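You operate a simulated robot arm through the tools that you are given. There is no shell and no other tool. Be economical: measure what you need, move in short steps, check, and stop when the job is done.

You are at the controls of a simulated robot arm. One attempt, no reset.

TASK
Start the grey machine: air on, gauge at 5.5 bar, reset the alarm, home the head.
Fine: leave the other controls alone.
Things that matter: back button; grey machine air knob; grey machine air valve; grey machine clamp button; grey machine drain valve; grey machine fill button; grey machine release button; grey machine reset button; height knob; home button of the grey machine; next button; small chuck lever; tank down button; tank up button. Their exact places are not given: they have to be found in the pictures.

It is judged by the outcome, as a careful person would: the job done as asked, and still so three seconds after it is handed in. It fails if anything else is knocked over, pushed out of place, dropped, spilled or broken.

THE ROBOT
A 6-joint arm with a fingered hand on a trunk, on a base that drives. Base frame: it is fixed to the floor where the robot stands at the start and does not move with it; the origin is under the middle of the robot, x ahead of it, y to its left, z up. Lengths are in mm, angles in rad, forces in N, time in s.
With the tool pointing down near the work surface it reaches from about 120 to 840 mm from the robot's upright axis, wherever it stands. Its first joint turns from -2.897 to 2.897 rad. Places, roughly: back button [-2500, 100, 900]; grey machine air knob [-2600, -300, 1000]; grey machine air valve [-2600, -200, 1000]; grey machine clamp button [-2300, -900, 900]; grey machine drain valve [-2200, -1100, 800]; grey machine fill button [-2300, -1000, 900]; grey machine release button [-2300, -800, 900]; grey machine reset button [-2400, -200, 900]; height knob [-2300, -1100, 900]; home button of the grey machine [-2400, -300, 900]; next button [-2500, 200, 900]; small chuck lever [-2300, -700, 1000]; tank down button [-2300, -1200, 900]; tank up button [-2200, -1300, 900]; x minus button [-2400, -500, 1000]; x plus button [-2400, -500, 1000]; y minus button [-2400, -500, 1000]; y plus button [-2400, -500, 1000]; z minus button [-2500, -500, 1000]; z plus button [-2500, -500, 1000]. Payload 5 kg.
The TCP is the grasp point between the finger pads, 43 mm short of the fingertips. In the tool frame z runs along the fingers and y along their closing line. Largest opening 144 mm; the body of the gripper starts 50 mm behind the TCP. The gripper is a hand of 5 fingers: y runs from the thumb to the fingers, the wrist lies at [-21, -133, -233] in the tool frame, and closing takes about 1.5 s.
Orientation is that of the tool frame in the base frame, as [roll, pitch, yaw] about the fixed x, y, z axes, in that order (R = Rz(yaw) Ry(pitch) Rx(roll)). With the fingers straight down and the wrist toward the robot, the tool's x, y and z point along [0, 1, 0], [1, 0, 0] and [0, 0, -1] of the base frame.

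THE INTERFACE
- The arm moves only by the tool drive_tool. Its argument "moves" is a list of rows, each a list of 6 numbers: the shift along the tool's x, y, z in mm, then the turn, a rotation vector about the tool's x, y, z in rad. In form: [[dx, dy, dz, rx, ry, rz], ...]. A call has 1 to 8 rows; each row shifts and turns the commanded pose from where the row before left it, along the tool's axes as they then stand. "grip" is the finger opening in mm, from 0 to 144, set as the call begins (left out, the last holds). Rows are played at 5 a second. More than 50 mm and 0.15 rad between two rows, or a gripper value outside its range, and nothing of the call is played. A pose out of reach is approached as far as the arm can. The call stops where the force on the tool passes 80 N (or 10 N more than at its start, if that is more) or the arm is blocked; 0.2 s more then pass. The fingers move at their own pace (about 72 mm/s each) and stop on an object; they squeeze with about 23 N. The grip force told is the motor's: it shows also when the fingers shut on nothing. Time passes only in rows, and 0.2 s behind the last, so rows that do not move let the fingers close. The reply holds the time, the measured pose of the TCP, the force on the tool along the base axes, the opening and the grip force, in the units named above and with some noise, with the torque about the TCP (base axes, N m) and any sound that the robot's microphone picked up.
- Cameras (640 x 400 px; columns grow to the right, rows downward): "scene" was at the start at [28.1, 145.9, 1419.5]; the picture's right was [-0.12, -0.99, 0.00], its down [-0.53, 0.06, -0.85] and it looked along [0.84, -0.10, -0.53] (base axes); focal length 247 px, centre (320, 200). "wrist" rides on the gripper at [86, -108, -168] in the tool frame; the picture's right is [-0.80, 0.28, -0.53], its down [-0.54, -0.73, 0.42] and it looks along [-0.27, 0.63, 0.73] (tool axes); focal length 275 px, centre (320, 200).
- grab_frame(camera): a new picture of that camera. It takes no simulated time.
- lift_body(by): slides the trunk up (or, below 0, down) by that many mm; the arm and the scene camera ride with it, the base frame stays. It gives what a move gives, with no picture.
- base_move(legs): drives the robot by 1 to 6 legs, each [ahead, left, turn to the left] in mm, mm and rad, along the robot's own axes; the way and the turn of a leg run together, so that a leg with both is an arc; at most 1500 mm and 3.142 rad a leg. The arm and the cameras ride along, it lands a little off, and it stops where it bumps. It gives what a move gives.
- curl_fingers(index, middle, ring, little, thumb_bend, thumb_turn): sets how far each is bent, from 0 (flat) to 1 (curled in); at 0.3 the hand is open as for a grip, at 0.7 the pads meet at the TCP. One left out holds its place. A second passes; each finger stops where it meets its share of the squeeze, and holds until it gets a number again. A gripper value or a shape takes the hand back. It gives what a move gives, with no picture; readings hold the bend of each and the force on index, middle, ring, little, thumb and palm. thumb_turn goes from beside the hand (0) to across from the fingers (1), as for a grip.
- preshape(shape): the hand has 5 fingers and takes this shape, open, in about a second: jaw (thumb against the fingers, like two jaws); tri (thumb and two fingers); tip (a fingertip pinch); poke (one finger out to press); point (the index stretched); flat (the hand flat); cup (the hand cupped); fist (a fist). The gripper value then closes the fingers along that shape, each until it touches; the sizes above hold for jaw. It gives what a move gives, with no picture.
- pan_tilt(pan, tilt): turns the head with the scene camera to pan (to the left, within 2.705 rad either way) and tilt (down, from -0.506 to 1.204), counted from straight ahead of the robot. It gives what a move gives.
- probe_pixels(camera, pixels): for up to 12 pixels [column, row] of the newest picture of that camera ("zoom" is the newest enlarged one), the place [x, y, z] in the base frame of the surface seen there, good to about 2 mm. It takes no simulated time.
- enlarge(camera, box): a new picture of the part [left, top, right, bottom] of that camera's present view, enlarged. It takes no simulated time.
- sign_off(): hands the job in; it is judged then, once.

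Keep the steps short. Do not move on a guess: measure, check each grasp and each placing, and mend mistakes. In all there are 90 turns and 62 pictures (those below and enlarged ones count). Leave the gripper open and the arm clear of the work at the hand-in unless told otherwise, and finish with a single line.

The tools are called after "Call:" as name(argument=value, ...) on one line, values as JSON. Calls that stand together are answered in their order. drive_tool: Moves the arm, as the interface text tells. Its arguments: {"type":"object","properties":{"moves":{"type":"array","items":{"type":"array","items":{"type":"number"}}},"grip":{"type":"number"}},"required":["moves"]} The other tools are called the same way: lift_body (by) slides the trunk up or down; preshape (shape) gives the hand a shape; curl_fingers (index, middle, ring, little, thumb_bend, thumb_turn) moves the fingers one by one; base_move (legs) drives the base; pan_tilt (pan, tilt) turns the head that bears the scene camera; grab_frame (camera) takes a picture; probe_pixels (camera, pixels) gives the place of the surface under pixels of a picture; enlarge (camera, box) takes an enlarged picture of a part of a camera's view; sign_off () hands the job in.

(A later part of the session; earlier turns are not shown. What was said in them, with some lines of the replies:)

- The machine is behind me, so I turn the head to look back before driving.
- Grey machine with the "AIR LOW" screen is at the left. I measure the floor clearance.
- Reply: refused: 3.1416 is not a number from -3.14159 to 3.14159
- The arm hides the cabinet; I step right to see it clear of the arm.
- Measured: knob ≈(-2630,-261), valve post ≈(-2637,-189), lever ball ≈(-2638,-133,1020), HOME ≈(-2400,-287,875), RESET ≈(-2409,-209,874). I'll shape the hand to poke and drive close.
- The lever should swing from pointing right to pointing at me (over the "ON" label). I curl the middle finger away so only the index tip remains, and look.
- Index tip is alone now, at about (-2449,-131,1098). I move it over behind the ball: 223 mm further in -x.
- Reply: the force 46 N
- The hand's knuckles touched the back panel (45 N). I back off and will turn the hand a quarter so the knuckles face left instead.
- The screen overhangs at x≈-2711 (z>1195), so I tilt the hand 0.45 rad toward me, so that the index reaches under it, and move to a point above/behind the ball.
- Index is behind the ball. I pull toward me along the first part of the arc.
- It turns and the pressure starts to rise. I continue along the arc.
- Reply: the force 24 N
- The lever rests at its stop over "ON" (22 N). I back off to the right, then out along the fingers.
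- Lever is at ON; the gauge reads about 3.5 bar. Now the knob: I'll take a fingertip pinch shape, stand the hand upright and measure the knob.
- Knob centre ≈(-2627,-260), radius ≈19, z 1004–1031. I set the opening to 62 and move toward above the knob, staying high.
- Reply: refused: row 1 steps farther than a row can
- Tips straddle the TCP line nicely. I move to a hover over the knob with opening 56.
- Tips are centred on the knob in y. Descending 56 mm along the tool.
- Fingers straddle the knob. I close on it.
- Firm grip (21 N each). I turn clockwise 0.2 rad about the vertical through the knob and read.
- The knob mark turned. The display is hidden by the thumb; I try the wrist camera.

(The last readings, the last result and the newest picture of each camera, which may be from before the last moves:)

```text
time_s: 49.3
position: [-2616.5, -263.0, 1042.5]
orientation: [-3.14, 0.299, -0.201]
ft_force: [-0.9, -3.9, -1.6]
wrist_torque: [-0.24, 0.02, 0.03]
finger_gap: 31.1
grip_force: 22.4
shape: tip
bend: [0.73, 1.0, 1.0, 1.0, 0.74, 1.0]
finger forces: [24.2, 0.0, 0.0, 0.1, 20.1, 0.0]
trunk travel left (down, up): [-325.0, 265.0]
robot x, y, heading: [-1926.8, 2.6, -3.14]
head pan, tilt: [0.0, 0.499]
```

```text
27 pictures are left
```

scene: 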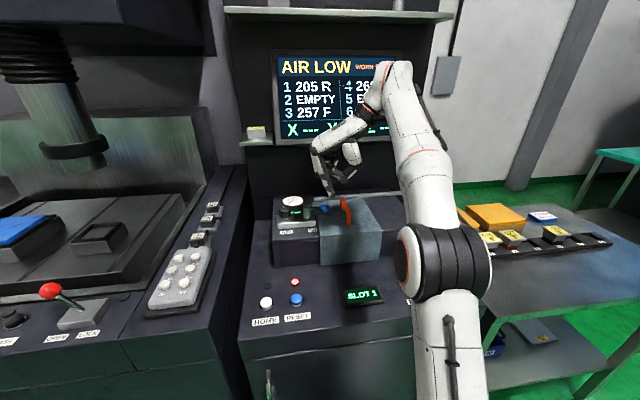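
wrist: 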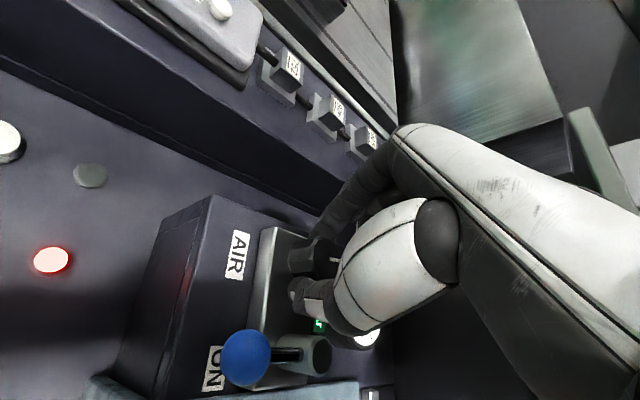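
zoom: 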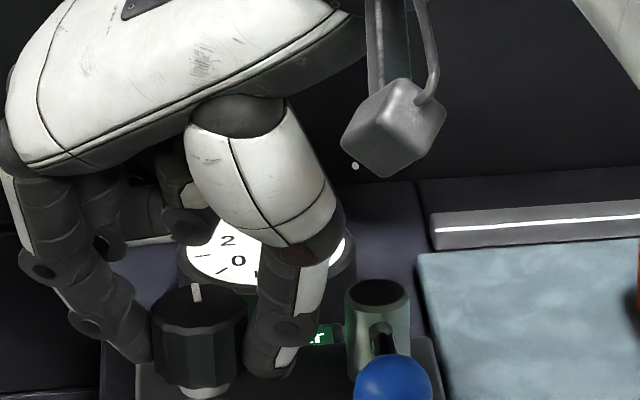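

Not readable from there. I turn a further 0.5 rad, watching forces, then will release and read.

Call:
drive_tool(moves=[[0, 0.83, 0, 0.0296, 0, 0.0955], [0, 0.83, 0, 0.0296, 0, 0.0955], [0, 0.83, 0, 0.0296, 0, 0.0955], [0, 0.83, 0, 0.0296, 0, 0.0955], [0, 0.83, 0, 0.0296, 0, 0.0955], [0, 0, 0, 0, 0, 0]])

Call:
enlarge(camera="scene", box=[240, 150, 352, 220])

```text
time_s: 50.7
position: [-2617.4, -265.4, 1043.0]
orientation: [-3.14, 0.299, -0.7]
ft_force: [-2.0, -7.6, -0.1]
wrist_torque: [-0.27, 0.12, 0.04]
finger_gap: 31.3
grip_force: 23.0
shape: tip
bend: [0.72, 1.0, 1.0, 1.0, 0.74, 1.0]
finger forces: [25.9, 0.0, 0.1, 0.1, 20.2, 0.1]
trunk travel left (down, up): [-325.0, 265.0]
robot x, y, heading: [-1924.4, 6.1, -3.141]
head pan, tilt: [0.0, 0.499]
```

```text
5.71 times, centred on (296, 185) of scene
```

zoom: 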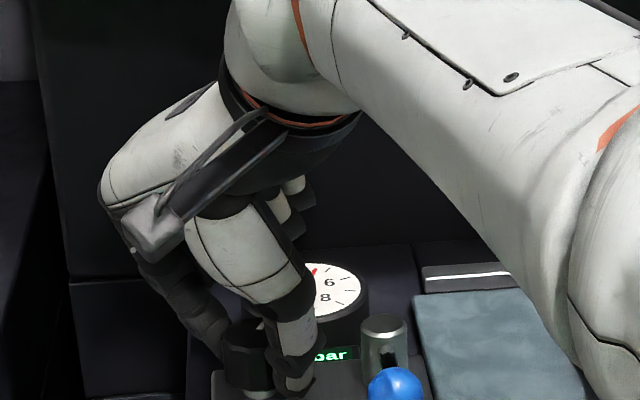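

The needle is visible between 4 and 6; I zoom on it.

Call:
enlarge(camera="scene", box=[286, 190, 318, 210])

```text
16.00 times, centred on (302, 200) of scene
```

zoom: 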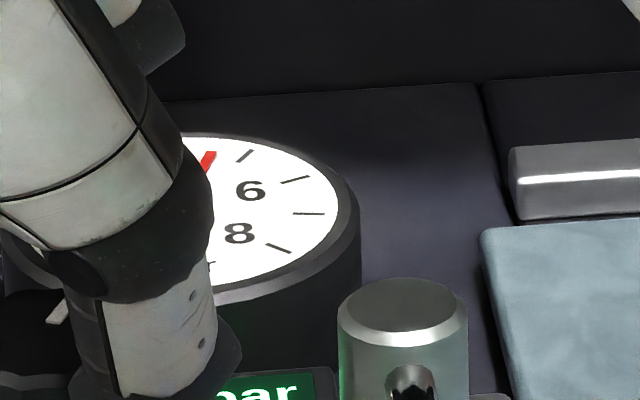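

Needle ≈4.5–4.7. Turning 0.3 rad more.

Call:
drive_tool(moves=[[0, 0.83, 0, 0.0296, 0, 0.0955], [0, 0.83, 0, 0.0296, 0, 0.0955], [0, 0.83, 0, 0.0296, 0, 0.0955], [0, 0, 0, 0, 0, 0], [0, 0, 0, 0, 0, 0]])

Call:
enlarge(camera="scene", box=[280, 188, 320, 213])

```text
time_s: 51.9
position: [-2621.8, -268.6, 1043.6]
orientation: [-3.142, 0.3, -1.003]
ft_force: [-1.6, -3.2, 0.5]
wrist_torque: [-0.15, 0.12, 0.05]
finger_gap: 31.2
grip_force: 23.1
shape: tip
bend: [0.73, 1.0, 1.0, 1.0, 0.74, 1.0]
finger forces: [24.5, 0.0, 0.0, 0.0, 21.3, 0.0]
trunk travel left (down, up): [-325.0, 265.0]
robot x, y, heading: [-1923.9, 5.6, -3.143]
head pan, tilt: [0.0, 0.499]
```

```text
16.00 times, centred on (300, 200) of scene
```

zoom: 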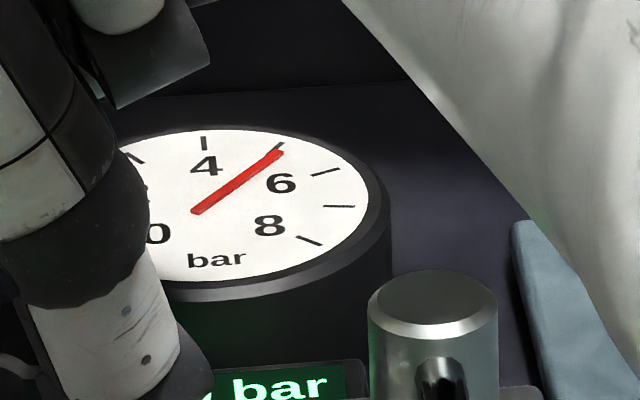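

Needle at ≈5.05. About 0.27 rad more.

Call:
drive_tool(moves=[[0, 0.83, 0, 0.0296, 0, 0.0955], [0, 0.83, 0, 0.0296, 0, 0.0955], [0, 0.5, 0, 0.0178, 0, 0.0573], [0, 0, 0, 0, 0, 0], [0, 0, 0, 0, 0, 0]])

Call:
enlarge(camera="scene", box=[280, 188, 320, 213])

```text
time_s: 53.1
position: [-2622.7, -269.1, 1042.1]
orientation: [3.139, 0.298, -1.259]
ft_force: [-4.5, -4.2, 5.4]
wrist_torque: [-0.11, 0.22, 0.07]
finger_gap: 31.3
grip_force: 23.5
shape: tip
bend: [0.73, 1.0, 1.0, 1.0, 0.74, 1.0]
finger forces: [26.0, 0.1, 0.1, 0.1, 20.9, 0.0]
trunk travel left (down, up): [-325.0, 265.0]
robot x, y, heading: [-1922.9, 5.3, -3.14]
head pan, tilt: [0.0, 0.499]
```

```text
16.00 times, centred on (300, 200) of scene
```

zoom: 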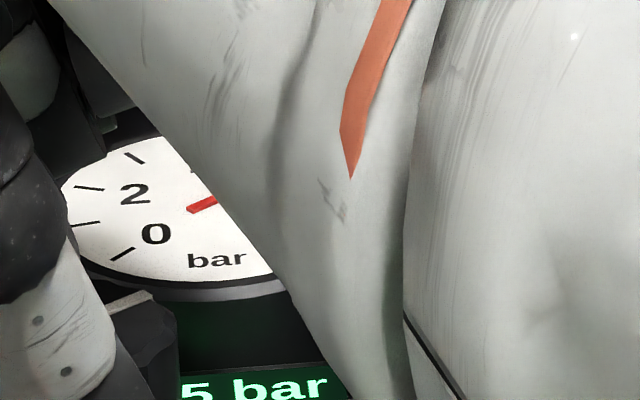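

Display ends in "5 bar". I release and back off along the fingers to read it fully.

Call:
drive_tool(moves=[[0, 0, 0, 0, 0, 0], [0, 0, 0, 0, 0, 0], [0, 0, 0, 0, 0, 0], [0, 0, -20, 0, 0, 0], [0, 0, -30, 0, 0, 0], [0, 0, -30, 0, 0, 0]], grip=58)

Call:
grab_frame(camera="scene")

```text
time_s: 54.5
position: [-2616.4, -289.9, 1118.7]
orientation: [-3.141, 0.3, -1.26]
ft_force: [-0.3, 0.4, -0.3]
wrist_torque: [-0.03, -0.01, -0.02]
finger_gap: 58.0
grip_force: 0.2
shape: tip
bend: [0.73, 0.98, 0.99, 0.99, 0.73, 1.0]
finger forces: [0.0, 0.0, 0.1, 0.0, 0.0, 0.1]
trunk travel left (down, up): [-325.0, 265.0]
robot x, y, heading: [-1925.4, 6.5, -3.139]
head pan, tilt: [0.0, 0.499]
```

```text
22 pictures are left
```

scene: 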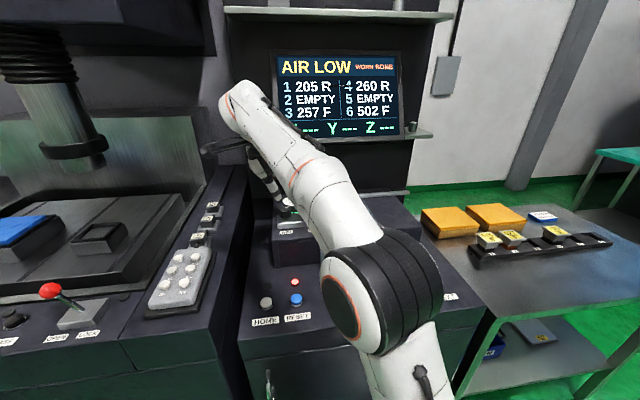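

Call:
drive_tool(moves=[[0, -45, 0, 0, 0, 0], [0, -45, 0, 0, 0, 0], [0, -45, 0, 0, 0, 0], [-40, -20, 0, 0, 0, 0], [-40, 0, 0, 0, 0, 0], [-40, 0, 0, 0, 0, 0], [0, 0, 0, 0, 0, 0]])

Call:
enlarge(camera="scene", box=[250, 175, 346, 235])

```text
time_s: 56.1
position: [-2502.8, -135.5, 1154.7]
orientation: [-3.137, 0.301, -1.258]
ft_force: [-0.1, 0.2, 0.1]
wrist_torque: [-0.05, -0.04, 0.0]
finger_gap: 58.2
grip_force: 0.1
shape: tip
bend: [0.73, 0.98, 0.99, 0.99, 0.73, 1.0]
finger forces: [0.1, 0.1, 0.0, 0.0, 0.1, 0.1]
trunk travel left (down, up): [-325.0, 265.0]
robot x, y, heading: [-1927.0, 5.4, -3.142]
head pan, tilt: [0.0, 0.499]
```

```text
6.67 times, centred on (298, 205) of scene
```

zoom: 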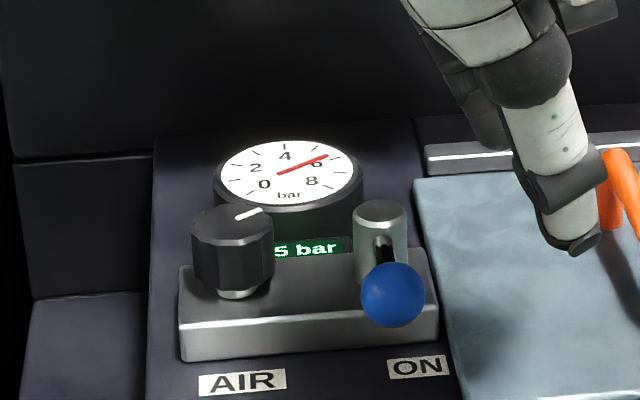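

The gauge reads 5.5 bar. Next the reset button: I reshape to poke (index only) and stand the hand upright, wrist toward me.

Call:
drive_tool(moves=[[0, 0, -20, 0, 0.15, 0], [0, 0, 0, 0, 0.15, 0], [0, 0, 0, 0, 0, 0.15], [0, 0, 0, 0, 0, 0.15], [0, 0, 0, 0, 0, 0.012], [0, 0, 0, 0, 0, 0]])

Call:
preshape(shape="poke")

Call:
curl_fingers(middle=1.0)

Call:
grab_frame(camera="wrist")

```text
time_s: 57.5
position: [-2500.6, -140.5, 1175.2]
orientation: [-3.14, 0.003, -1.574]
ft_force: [-0.4, -0.1, 0.0]
wrist_torque: [-0.01, -0.01, -0.02]
finger_gap: 58.1
grip_force: 0.1
shape: tip
bend: [0.73, 0.98, 0.99, 0.99, 0.73, 1.0]
finger forces: [0.0, 0.0, 0.0, 0.0, 0.1, 0.0]
trunk travel left (down, up): [-325.0, 265.0]
robot x, y, heading: [-1924.0, 6.0, -3.141]
head pan, tilt: [0.0, 0.499]
```

```text
time_s: 58.4
position: [-2502.2, -140.3, 1174.7]
orientation: [-3.14, 0.001, -1.572]
ft_force: [0.1, -0.4, 0.6]
wrist_torque: [0.01, -0.01, 0.01]
finger_gap: 0.1
grip_force: 0.1
shape: poke
bend: [0.7, 0.7, 0.99, 0.99, 1.0, 1.0]
finger forces: [0.0, 0.0, 0.1, 0.0, 0.0, 0.0]
trunk travel left (down, up): [-325.0, 265.0]
robot x, y, heading: [-1926.9, 4.3, -3.146]
head pan, tilt: [0.0, 0.499]
```

```text
time_s: 59.4
position: [-2500.4, -140.8, 1175.1]
orientation: [-3.141, 0.002, -1.572]
ft_force: [-0.5, 0.3, 0.3]
wrist_torque: [-0.01, -0.01, -0.01]
finger_gap: 48.5
grip_force: 0.1
shape: fingers
bend: [0.7, 0.8, 0.99, 0.99, 1.0, 1.0]
finger forces: [0.0, 0.1, 0.0, 0.0, 0.0, 0.1]
trunk travel left (down, up): [-325.0, 265.0]
robot x, y, heading: [-1923.9, 7.8, -3.141]
head pan, tilt: [0.0, 0.499]
```

```text
20 pictures are left
```

wrist: 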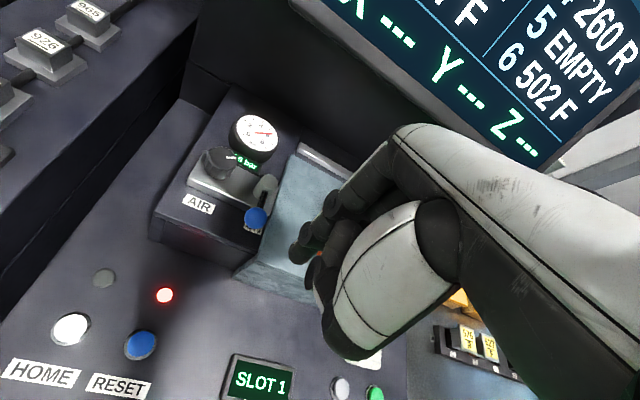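

Call:
enlarge(camera="wrist", box=[192, 108, 288, 168])

Call:
probe_pixels(camera="wrist", pixels=[[141, 344], [130, 342], [153, 344], [141, 333], [141, 355], [70, 328], [60, 330], [80, 328], [70, 318], [70, 340], [110, 330]])

```text
6.67 times, centred on (240, 138) of wrist
```

zoom: 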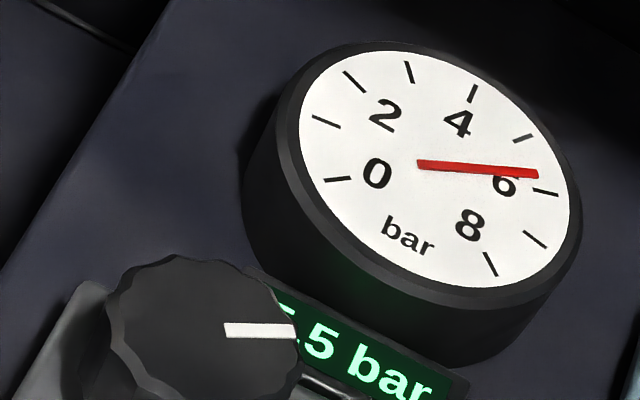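

```text
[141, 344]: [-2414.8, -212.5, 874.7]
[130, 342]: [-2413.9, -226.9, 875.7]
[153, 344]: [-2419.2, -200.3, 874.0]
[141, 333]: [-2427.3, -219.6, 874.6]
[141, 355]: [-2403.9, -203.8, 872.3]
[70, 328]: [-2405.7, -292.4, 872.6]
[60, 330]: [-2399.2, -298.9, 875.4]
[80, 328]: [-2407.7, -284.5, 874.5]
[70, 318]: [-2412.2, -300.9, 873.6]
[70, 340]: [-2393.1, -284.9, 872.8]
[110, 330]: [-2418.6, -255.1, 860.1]
```

5.5 bar it is. RESET centre ≈(-2415,-213,875). I hover the index tip above it.

Call:
drive_tool(moves=[[31, -38, 0, 0, 0, 0], [31, -38, 0, 0, 0, 0], [0, -9, 45, 0, 0, 0], [0, 0, 48, 0, 0, 0], [0, 0, 48, 0, 0, 0], [0, 0, 48, 0, 0, 0], [0, 0, 34, 0, 0, 0], [0, 0, 0, 0, 0, 0]])

Call:
enlarge(camera="scene", box=[240, 200, 400, 300])

Call:
grab_frame(camera="wrist")

```text
time_s: 61.2
position: [-2417.3, -204.4, 947.1]
orientation: [-3.14, 0.001, -1.573]
ft_force: [-1.1, 0.0, -0.5]
wrist_torque: [-0.04, 0.03, 0.02]
finger_gap: 48.8
grip_force: 0.1
shape: fingers
bend: [0.7, 0.8, 0.99, 0.99, 1.0, 1.0]
finger forces: [0.0, 0.0, 0.0, 0.0, 0.0, 0.0]
trunk travel left (down, up): [-325.0, 265.0]
robot x, y, heading: [-1924.2, 7.7, -3.14]
head pan, tilt: [0.0, 0.499]
```

```text
4.00 times, centred on (320, 250) of scene
```

zoom: 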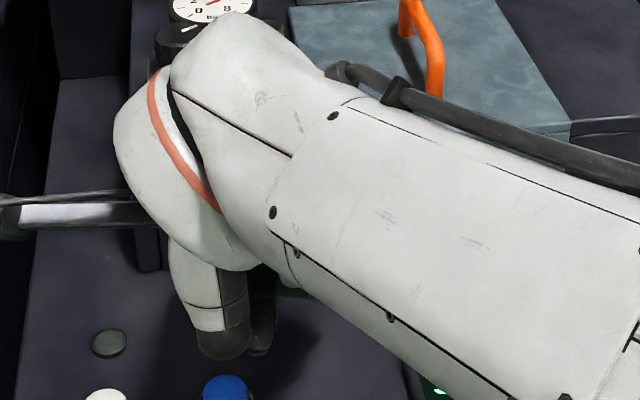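

```text
17 pictures are left
```

wrist: 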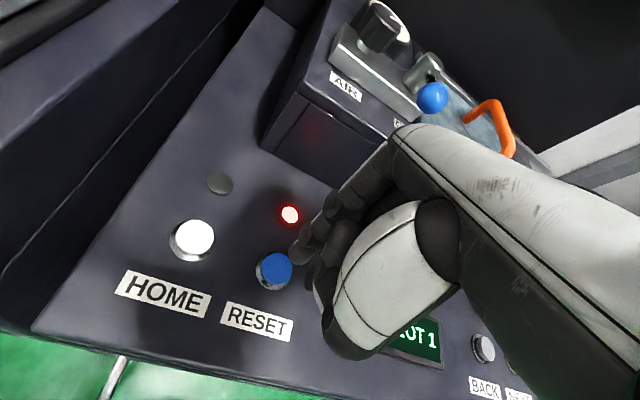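

Call:
probe_pixels(camera="wrist", pixels=[[295, 257], [300, 262], [305, 250], [275, 268], [270, 275], [282, 268]])

```text
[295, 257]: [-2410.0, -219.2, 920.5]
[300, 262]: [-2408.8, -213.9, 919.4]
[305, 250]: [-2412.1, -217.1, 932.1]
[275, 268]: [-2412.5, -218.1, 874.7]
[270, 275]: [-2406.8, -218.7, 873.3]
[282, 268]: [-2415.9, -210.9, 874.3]
```

Tip is right above RESET. Press down with small final steps, then lift.

Call:
drive_tool(moves=[[0, 0, 15, 0, 0, 0], [0, 0, 14, 0, 0, 0], [0, 0, 3, 0, 0, 0], [0, 0, 2, 0, 0, 0], [0, 0, 2, 0, 0, 0], [0, 0, 0, 0, 0, 0]])

```text
time_s: 62.6
position: [-2416.4, -203.5, 914.8]
orientation: [-3.141, 0.0, -1.573]
ft_force: [-0.5, 0.0, 2.1]
wrist_torque: [0.0, 0.05, 0.0]
finger_gap: 48.3
grip_force: 1.1
shape: fingers
bend: [0.7, 0.8, 0.99, 0.99, 1.0, 1.0]
finger forces: [2.5, 0.0, 0.0, 0.0, 0.0, 0.0]
trunk travel left (down, up): [-325.0, 265.0]
robot x, y, heading: [-1925.3, 1.1, -3.139]
head pan, tilt: [0.0, 0.499]
heard: click
```

A click was heard at 2 N. I lift and check the lamp and screen.

Call:
drive_tool(moves=[[0, 0, -16, 0, 0, 0], [0, 0, -16, 0, 0, 0], [0, 0, -8, 0, 0, 0]])

Call:
grab_frame(camera="wrist")

Call:
grab_frame(camera="scene")

```text
time_s: 63.4
position: [-2415.6, -201.8, 955.7]
orientation: [-3.139, 0.002, -1.573]
ft_force: [0.8, -0.3, -0.3]
wrist_torque: [-0.02, 0.02, -0.02]
finger_gap: 48.5
grip_force: 0.1
shape: fingers
bend: [0.7, 0.8, 0.99, 0.99, 1.0, 1.0]
finger forces: [0.0, 0.1, 0.0, 0.0, 0.0, 0.0]
trunk travel left (down, up): [-325.0, 265.0]
robot x, y, heading: [-1925.1, 7.7, -3.144]
head pan, tilt: [0.0, 0.499]
```

```text
16 pictures are left
```

wrist: 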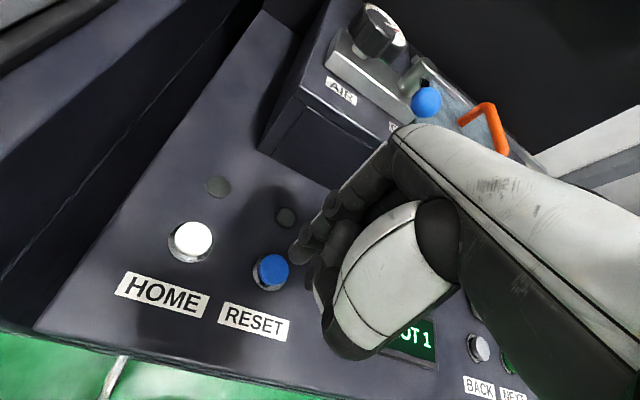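

```text
15 pictures are left
```

scene: 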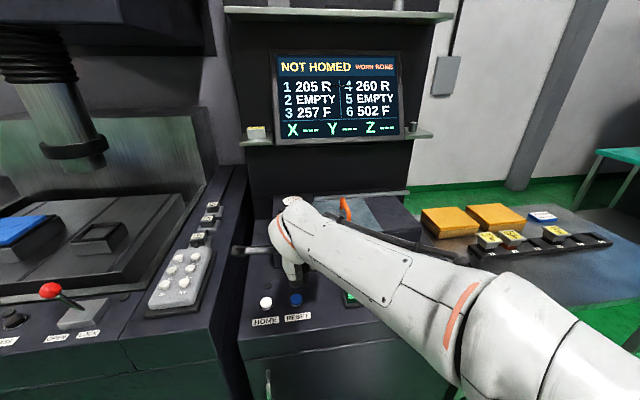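

Alarm lamp is off and the screen says "NOT HOMED". Next, move 80 mm left over HOME.

Call:
drive_tool(moves=[[40, -5, 0, 0, 0, 0], [40, -6, 0, 0, 0, 0], [0, 0, 10, 0, 0, 0], [0, 0, 0, 0, 0, 0]])

Call:
grab_frame(camera="wrist")

```text
time_s: 64.4
position: [-2406.1, -283.8, 944.3]
orientation: [-3.139, 0.002, -1.571]
ft_force: [-0.8, -0.3, 0.2]
wrist_torque: [0.02, -0.03, -0.01]
finger_gap: 48.4
grip_force: 0.0
shape: fingers
bend: [0.7, 0.8, 0.99, 0.99, 1.0, 1.0]
finger forces: [0.0, 0.0, 0.1, 0.1, 0.1, 0.1]
trunk travel left (down, up): [-325.0, 265.0]
robot x, y, heading: [-1924.7, 4.2, -3.143]
head pan, tilt: [0.0, 0.499]
```

```text
14 pictures are left
```

wrist: 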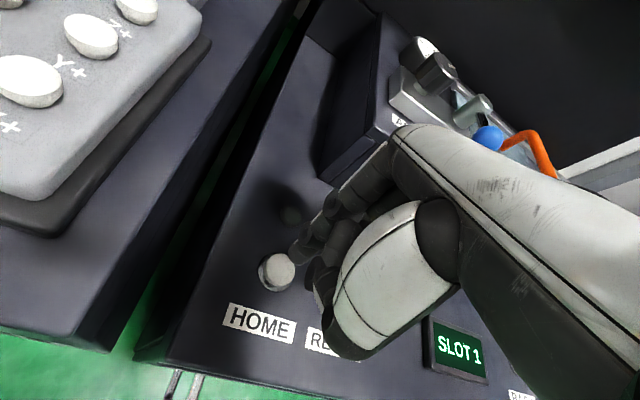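

The tip-to-button relation is the same as over RESET. Press to the same height.

Call:
drive_tool(moves=[[0, 0, 14, 0, 0, 0], [0, 0, 11, 0, 0, 0], [0, 0, 3, 0, 0, 0], [0, 0, 2, 0, 0, 0], [0, 0, 0, 0, 0, 0]])

```text
time_s: 65.6
position: [-2403.9, -282.4, 915.4]
orientation: [3.141, 0.0, -1.573]
ft_force: [-0.5, 1.0, 2.0]
wrist_torque: [-0.03, 0.03, -0.01]
finger_gap: 48.5
grip_force: 1.3
shape: fingers
bend: [0.7, 0.8, 0.99, 0.99, 1.0, 1.0]
finger forces: [1.8, 0.0, 0.0, 0.0, 0.0, 0.0]
trunk travel left (down, up): [-325.0, 265.0]
robot x, y, heading: [-1926.7, 2.5, -3.14]
head pan, tilt: [0.0, 0.499]
```

Call:
drive_tool(moves=[[0, 0, 1.5, 0, 0, 0], [0, 0, 1.5, 0, 0, 0], [0, 0, 0, 0, 0, 0]])

```text
time_s: 66.4
position: [-2404.4, -283.6, 912.1]
orientation: [3.141, 0.0, -1.573]
ft_force: [-1.9, -0.7, 5.8]
wrist_torque: [-0.08, 0.1, 0.0]
finger_gap: 48.2
grip_force: 3.4
shape: fingers
bend: [0.7, 0.8, 0.99, 0.99, 1.0, 1.0]
finger forces: [5.8, 0.0, 0.1, 0.1, 0.0, 0.0]
trunk travel left (down, up): [-325.0, 265.0]
robot x, y, heading: [-1924.1, 7.0, -3.14]
head pan, tilt: [0.0, 0.499]
heard: click
```

Click. Lift clear and check the screen.

Call:
drive_tool(moves=[[0, 0, -20, 0, 0, 0], [0, 0, -40, 0, 0, 0], [0, 0, -48, 0, 0, 0], [0, 0, -48, 0, 0, 0], [0, 0, -40, 0, 0, 0], [0, 0, 0, 0, 0, 0]])

Call:
grab_frame(camera="scene")

```text
time_s: 67.8
position: [-2405.1, -282.2, 1106.2]
orientation: [-3.14, 0.002, -1.573]
ft_force: [0.8, 0.2, 0.1]
wrist_torque: [-0.01, 0.0, 0.01]
finger_gap: 48.4
grip_force: 0.1
shape: fingers
bend: [0.7, 0.8, 0.99, 0.99, 1.0, 1.0]
finger forces: [0.0, 0.1, 0.0, 0.0, 0.0, 0.0]
trunk travel left (down, up): [-325.0, 265.0]
robot x, y, heading: [-1922.8, 0.7, -3.145]
head pan, tilt: [0.0, 0.499]
```

```text
13 pictures are left
```

scene: 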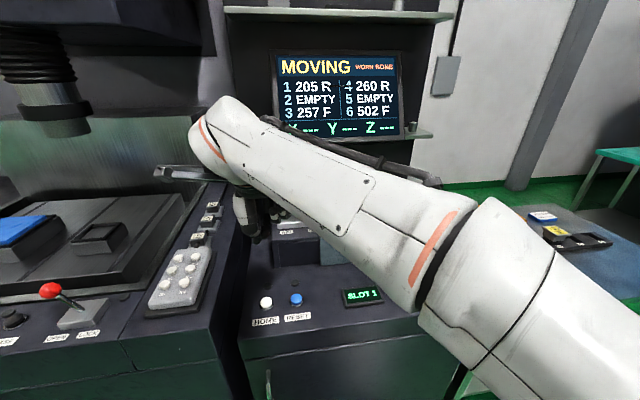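

The screen says "MOVING". I move the hand right and toward me while it homes, then open it and check.

Call:
drive_tool(moves=[[-45, 0, 0, 0, 0, 0], [-45, 0, 0, 0, 0, 0], [-45, 0, 0, 0, 0, 0], [-45, 0, 0, 0, 0, 0], [-45, 0, 0, 0, 0, 0], [0, -40, 0, 0, 0, 0], [0, -40, 0, 0, 0, 0], [0, 0, 0, 0, 0, 0]])

Call:
preshape(shape="jaw")

Call:
drive_tool(moves=[[0, 0, 0, 0, 0, 0], [0, 0, 0, 0, 0, 0], [0, 0, 0, 0, 0, 0], [0, 0, 0, 0, 0, 0], [0, 0, 0, 0, 0, 0], [0, 0, 0, 0, 0, 0], [0, 0, 0, 0, 0, 0], [0, 0, 0, 0, 0, 0]])

Call:
grab_frame(camera="scene")

Call:
enlarge(camera="scene", box=[250, 175, 346, 235])

```text
time_s: 69.8
position: [-2345.7, -58.3, 1059.1]
orientation: [-3.001, 0.031, -1.579]
ft_force: [0.1, 0.0, 0.4]
wrist_torque: [0.01, -0.02, 0.03]
finger_gap: 48.7
grip_force: 0.2
shape: fingers
bend: [0.7, 0.8, 0.99, 0.99, 1.0, 1.0]
finger forces: [0.0, 0.0, 0.0, 0.1, 0.0, 0.0]
trunk travel left (down, up): [-325.0, 265.0]
robot x, y, heading: [-1924.1, 3.3, -3.151]
head pan, tilt: [0.0, 0.499]
stopped in row 8: the arm was blocked; the commanded pose is now the measured one
```

```text
time_s: 70.7
position: [-2345.2, -59.0, 1059.4]
orientation: [-3.003, 0.028, -1.579]
ft_force: [0.1, -0.6, 0.0]
wrist_torque: [0.02, 0.02, 0.02]
finger_gap: 143.7
grip_force: 0.1
shape: jaw
bend: [0.3, 0.3, 0.3, 0.3, 0.3, 0.98]
finger forces: [0.1, 0.0, 0.0, 0.0, 0.0, 0.0]
trunk travel left (down, up): [-325.0, 265.0]
robot x, y, heading: [-1923.5, 6.3, -3.142]
head pan, tilt: [0.0, 0.499]
```

```text
time_s: 72.5
position: [-2346.7, -57.8, 1060.7]
orientation: [-3.004, 0.029, -1.577]
ft_force: [-0.4, -0.9, -2.0]
wrist_torque: [0.0, 0.01, 0.04]
finger_gap: 143.8
grip_force: 0.0
shape: jaw
bend: [0.3, 0.3, 0.3, 0.3, 0.3, 0.98]
finger forces: [0.1, 0.0, 0.0, 0.0, 0.1, 0.0]
trunk travel left (down, up): [-325.0, 265.0]
robot x, y, heading: [-1927.9, 7.7, -3.14]
head pan, tilt: [0.0, 0.499]
```

```text
12 pictures are left
```

scene: 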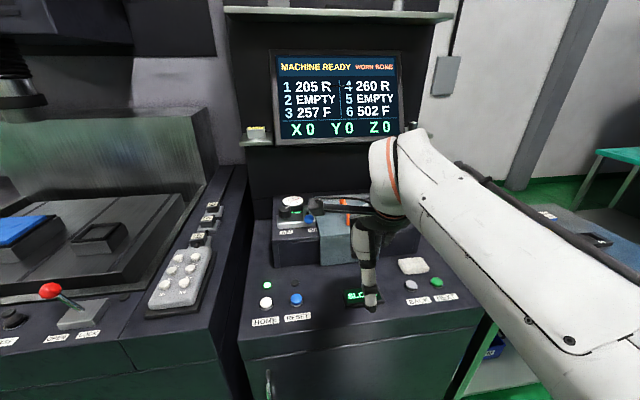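

```text
6.67 times, centred on (298, 205) of scene
```

zoom: 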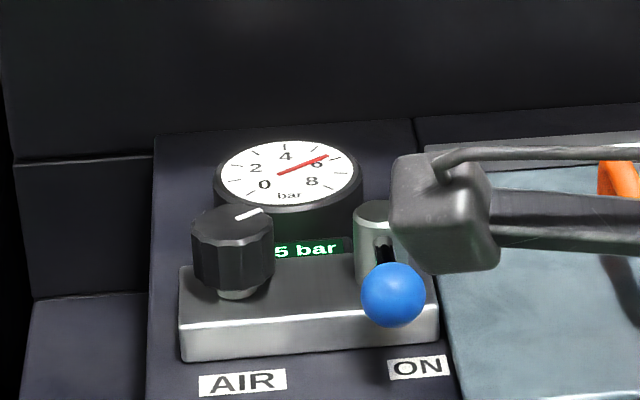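

"MACHINE READY", X0 Y0 Z0, homed lamp green, 5.5 bar. I back the base straight away to be clear and take a last look.

Call:
base_move(legs=[[-350, 0, 0]])

Call:
grab_frame(camera="scene")

```text
time_s: 74.8
position: [-1996.2, -61.3, 1059.9]
orientation: [-3.002, 0.029, -1.572]
ft_force: [-0.9, -0.6, -1.1]
wrist_torque: [0.01, -0.03, 0.02]
finger_gap: 143.9
grip_force: 0.2
shape: jaw
bend: [0.3, 0.3, 0.3, 0.3, 0.3, 0.98]
finger forces: [0.0, 0.0, 0.0, 0.0, 0.0, 0.1]
trunk travel left (down, up): [-325.0, 265.0]
robot x, y, heading: [-1572.6, 6.7, -3.13]
head pan, tilt: [0.0, 0.499]
```

```text
10 pictures are left
```

scene: 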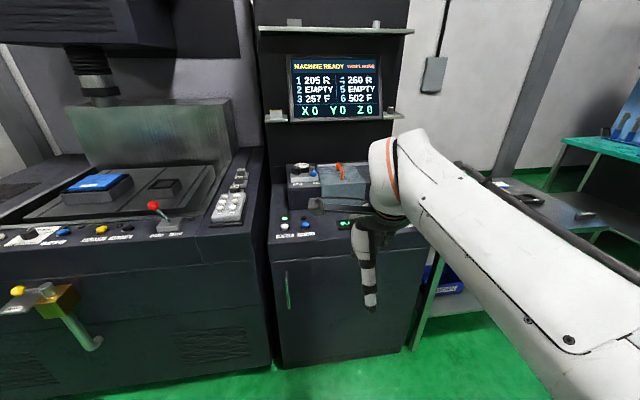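

Everything is in order; handing in.

Call:
sign_off()

```text
The job is handed in.
```

The grey machine is started: air valve on, gauge at 5.5 bar, alarm reset and head homed, with the screen showing "MACHINE READY" and X0 Y0 Z0. One slip: the hand bumped the back panel or screen once at about 45 N, with no damage or movement visible afterwards.
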